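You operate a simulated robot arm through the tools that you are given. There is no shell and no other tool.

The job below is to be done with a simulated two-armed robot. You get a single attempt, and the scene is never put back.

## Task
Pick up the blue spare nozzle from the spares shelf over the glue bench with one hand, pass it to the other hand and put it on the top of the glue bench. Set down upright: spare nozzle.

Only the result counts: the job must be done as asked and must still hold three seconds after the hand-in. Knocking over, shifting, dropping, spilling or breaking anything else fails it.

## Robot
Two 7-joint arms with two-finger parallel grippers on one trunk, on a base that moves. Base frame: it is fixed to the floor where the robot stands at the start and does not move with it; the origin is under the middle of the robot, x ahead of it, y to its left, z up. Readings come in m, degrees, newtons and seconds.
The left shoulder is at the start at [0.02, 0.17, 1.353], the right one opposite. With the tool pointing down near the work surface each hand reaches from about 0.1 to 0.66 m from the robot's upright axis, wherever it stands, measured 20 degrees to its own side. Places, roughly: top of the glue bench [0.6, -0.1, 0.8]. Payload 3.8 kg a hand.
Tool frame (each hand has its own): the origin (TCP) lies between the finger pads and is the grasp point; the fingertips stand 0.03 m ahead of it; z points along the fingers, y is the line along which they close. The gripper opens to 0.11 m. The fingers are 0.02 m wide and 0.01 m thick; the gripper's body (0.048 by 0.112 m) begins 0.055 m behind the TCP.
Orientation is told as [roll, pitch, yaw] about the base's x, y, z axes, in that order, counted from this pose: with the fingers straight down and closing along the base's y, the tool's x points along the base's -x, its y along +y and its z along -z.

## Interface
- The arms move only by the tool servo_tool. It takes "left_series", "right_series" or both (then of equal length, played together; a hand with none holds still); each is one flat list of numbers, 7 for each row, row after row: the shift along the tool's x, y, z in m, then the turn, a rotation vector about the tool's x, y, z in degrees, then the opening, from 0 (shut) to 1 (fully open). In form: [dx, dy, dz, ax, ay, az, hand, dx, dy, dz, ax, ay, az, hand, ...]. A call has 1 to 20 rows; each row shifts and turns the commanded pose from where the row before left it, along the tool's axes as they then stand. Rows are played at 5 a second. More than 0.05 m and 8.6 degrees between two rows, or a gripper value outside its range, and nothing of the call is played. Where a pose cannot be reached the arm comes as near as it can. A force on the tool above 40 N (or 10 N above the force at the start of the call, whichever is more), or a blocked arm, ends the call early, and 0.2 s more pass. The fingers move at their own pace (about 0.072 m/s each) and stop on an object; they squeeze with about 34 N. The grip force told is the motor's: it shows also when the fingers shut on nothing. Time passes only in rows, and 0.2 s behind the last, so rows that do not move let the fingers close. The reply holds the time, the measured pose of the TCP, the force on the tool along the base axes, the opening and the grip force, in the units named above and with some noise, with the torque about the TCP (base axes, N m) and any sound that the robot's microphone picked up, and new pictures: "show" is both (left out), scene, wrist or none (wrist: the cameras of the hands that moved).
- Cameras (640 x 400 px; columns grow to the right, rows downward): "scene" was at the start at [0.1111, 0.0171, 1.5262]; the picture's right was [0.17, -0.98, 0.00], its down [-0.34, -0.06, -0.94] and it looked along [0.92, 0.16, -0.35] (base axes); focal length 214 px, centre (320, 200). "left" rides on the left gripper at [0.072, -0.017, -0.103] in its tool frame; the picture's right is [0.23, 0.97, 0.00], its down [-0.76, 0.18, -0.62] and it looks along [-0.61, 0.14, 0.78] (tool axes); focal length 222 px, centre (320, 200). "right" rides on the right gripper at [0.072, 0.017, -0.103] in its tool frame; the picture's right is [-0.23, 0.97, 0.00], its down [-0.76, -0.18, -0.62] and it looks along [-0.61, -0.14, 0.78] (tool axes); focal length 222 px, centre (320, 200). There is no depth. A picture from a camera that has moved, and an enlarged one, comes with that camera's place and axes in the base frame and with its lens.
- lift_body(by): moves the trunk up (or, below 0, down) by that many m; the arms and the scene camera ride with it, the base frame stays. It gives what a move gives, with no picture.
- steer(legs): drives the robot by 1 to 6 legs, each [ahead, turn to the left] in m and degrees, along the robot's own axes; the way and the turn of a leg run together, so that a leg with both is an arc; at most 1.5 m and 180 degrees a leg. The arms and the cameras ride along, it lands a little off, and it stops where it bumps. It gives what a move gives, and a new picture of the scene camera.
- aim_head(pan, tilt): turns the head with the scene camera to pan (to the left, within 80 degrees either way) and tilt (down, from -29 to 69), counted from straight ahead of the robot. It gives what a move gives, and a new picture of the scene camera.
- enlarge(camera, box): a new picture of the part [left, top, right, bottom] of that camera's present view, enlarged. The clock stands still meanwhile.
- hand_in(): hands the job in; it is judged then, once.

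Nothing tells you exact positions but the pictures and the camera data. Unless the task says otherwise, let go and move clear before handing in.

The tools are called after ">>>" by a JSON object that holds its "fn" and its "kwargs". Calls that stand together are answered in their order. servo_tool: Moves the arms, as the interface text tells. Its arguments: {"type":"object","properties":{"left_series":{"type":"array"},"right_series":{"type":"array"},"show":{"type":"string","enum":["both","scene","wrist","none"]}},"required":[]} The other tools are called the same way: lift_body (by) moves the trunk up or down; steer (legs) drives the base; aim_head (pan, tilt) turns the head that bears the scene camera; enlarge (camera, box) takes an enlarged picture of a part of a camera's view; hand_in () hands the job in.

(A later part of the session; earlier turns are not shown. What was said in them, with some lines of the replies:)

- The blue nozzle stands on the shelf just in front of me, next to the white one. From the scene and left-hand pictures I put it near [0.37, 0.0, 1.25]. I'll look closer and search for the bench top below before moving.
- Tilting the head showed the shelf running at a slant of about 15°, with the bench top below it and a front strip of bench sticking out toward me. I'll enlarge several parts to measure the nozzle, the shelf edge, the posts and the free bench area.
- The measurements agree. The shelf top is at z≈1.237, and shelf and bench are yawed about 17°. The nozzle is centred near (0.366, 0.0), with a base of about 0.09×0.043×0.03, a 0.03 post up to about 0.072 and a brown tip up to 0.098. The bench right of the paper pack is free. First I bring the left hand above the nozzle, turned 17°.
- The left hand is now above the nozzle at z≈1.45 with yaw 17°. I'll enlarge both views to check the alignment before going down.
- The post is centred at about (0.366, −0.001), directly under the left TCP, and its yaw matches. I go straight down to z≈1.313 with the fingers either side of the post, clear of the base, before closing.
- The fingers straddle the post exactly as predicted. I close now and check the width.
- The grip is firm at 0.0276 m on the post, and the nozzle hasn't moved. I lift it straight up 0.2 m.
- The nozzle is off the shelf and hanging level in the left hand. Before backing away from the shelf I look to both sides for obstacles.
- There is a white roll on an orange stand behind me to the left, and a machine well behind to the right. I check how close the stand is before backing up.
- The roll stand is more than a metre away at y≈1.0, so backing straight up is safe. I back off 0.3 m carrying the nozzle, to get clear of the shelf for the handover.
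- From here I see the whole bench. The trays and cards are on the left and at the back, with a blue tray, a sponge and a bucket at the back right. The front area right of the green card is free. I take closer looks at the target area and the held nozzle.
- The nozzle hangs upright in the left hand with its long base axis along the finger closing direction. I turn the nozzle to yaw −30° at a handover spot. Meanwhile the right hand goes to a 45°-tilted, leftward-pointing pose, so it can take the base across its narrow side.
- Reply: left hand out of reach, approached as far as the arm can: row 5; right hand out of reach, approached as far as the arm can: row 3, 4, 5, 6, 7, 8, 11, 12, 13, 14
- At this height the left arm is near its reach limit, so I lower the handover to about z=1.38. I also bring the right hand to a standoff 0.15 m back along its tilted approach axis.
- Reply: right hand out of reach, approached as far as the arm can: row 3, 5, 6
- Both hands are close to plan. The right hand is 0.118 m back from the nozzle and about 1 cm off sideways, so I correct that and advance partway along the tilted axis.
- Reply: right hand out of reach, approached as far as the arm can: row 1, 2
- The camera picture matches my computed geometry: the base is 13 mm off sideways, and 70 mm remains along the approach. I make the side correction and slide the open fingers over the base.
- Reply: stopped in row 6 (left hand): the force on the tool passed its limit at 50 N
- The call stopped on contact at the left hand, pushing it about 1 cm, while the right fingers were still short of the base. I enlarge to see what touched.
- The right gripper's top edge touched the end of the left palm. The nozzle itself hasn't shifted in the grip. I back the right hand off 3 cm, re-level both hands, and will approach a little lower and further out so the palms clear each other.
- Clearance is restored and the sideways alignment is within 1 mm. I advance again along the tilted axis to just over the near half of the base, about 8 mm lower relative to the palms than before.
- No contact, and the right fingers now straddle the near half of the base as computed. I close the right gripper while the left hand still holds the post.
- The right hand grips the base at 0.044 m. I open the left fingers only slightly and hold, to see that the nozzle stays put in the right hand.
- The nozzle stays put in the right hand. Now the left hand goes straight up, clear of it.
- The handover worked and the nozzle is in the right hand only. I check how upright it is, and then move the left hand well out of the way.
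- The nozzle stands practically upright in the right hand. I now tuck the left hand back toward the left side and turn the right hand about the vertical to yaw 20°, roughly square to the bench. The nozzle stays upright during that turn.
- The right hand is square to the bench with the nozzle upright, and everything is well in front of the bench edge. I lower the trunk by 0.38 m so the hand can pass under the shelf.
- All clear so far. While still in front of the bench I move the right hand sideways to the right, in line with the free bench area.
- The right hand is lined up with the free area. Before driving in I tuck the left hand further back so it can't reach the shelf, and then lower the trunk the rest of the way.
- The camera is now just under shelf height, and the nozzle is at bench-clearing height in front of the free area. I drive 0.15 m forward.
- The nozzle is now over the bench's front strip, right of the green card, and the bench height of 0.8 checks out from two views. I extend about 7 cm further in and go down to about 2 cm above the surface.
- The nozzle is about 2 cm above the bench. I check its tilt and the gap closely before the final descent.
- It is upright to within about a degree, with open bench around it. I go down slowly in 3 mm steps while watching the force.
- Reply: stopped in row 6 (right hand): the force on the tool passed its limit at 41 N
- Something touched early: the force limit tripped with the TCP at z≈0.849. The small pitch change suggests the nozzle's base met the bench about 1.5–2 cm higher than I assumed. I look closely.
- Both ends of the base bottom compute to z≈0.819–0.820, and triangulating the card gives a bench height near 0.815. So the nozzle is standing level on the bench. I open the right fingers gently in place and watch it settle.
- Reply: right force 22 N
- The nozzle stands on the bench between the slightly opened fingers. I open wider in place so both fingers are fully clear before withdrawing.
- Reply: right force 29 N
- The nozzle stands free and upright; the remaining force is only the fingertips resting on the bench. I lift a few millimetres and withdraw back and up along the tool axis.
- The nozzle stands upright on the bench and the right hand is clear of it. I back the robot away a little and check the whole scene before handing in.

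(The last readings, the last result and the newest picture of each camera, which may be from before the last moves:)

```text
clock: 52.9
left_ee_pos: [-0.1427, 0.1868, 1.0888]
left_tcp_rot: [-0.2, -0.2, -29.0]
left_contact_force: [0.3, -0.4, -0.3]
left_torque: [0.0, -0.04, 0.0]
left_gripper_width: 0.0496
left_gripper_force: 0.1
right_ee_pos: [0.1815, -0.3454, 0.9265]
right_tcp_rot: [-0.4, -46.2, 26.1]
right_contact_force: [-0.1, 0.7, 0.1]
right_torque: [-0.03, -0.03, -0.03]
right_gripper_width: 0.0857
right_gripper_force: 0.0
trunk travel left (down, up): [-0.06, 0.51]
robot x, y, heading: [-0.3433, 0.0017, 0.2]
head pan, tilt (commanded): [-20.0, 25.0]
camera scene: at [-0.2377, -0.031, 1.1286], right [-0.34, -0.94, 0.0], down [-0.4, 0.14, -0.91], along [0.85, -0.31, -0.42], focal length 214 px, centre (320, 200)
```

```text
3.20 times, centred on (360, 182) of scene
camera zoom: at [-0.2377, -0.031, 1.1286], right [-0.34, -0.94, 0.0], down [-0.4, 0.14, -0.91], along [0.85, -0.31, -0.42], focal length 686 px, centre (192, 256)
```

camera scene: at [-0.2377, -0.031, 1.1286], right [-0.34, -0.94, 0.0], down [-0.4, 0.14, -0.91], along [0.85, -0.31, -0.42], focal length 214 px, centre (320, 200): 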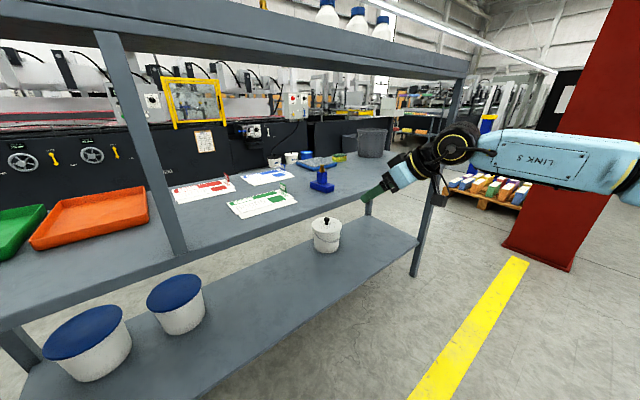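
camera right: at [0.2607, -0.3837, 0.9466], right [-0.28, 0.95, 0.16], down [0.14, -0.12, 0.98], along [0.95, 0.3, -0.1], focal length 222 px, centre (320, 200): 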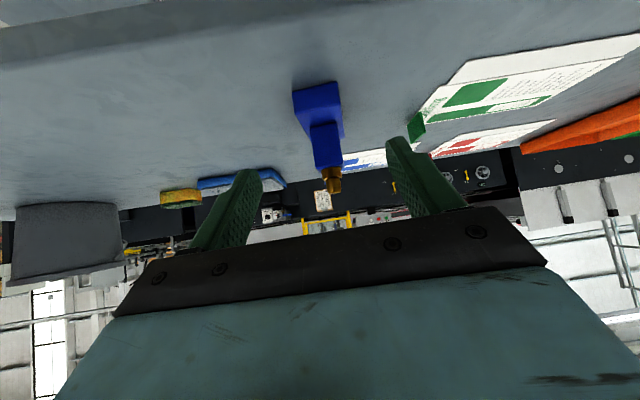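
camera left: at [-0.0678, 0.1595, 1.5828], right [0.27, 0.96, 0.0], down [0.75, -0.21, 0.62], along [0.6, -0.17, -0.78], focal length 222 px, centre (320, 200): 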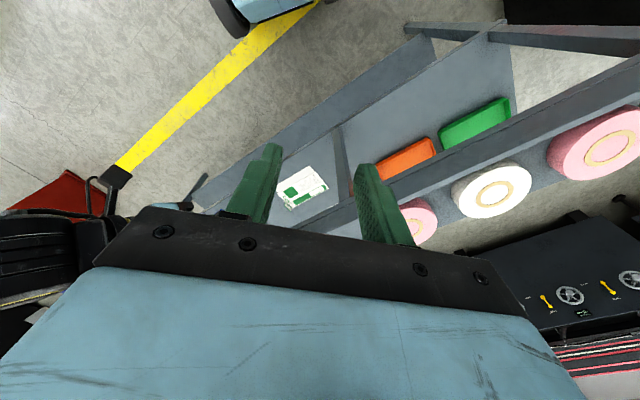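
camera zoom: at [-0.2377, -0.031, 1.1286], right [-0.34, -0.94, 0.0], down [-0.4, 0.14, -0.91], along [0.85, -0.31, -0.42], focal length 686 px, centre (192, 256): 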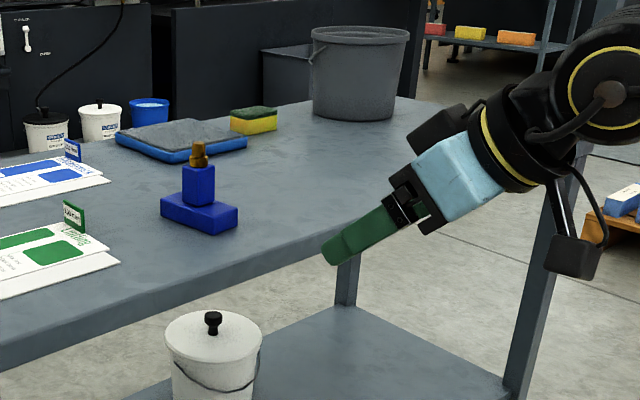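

The blue nozzle stands upright and free on the bench top, to the right of the green card. Everything else looks as it was, and both hands are clear. I hand in.

>>> {"fn": "hand_in", "kwargs": {}}

```text
The job is handed in.
```

The blue spare nozzle is standing upright on top of the glue bench, to the right of the green card, and I have handed the job in. I don't have the verdict.

- **Handover:** The left hand picked the nozzle off the shelf. It passed the nozzle to the right hand in mid-air, clear of the shelf, and the right hand set it down on the bench.
- **Contacts along the way:** On the first handover approach the two grippers touched, which pushed the left hand about 1 cm. The nozzle did not shift in its grip. While being set down it met the bench slightly earlier than I expected, because the surface is nearer 0.82 m than 0.80 m. That tripped the force limit at 41 N, and the fingertips pressed on the bench as they opened.
- **Final check:** After I let go and backed the robot about 0.2 m away, the nozzle was still upright. In the last pictures the bench items I could see looked undisturbed. I did not look at the top of the shelf again.
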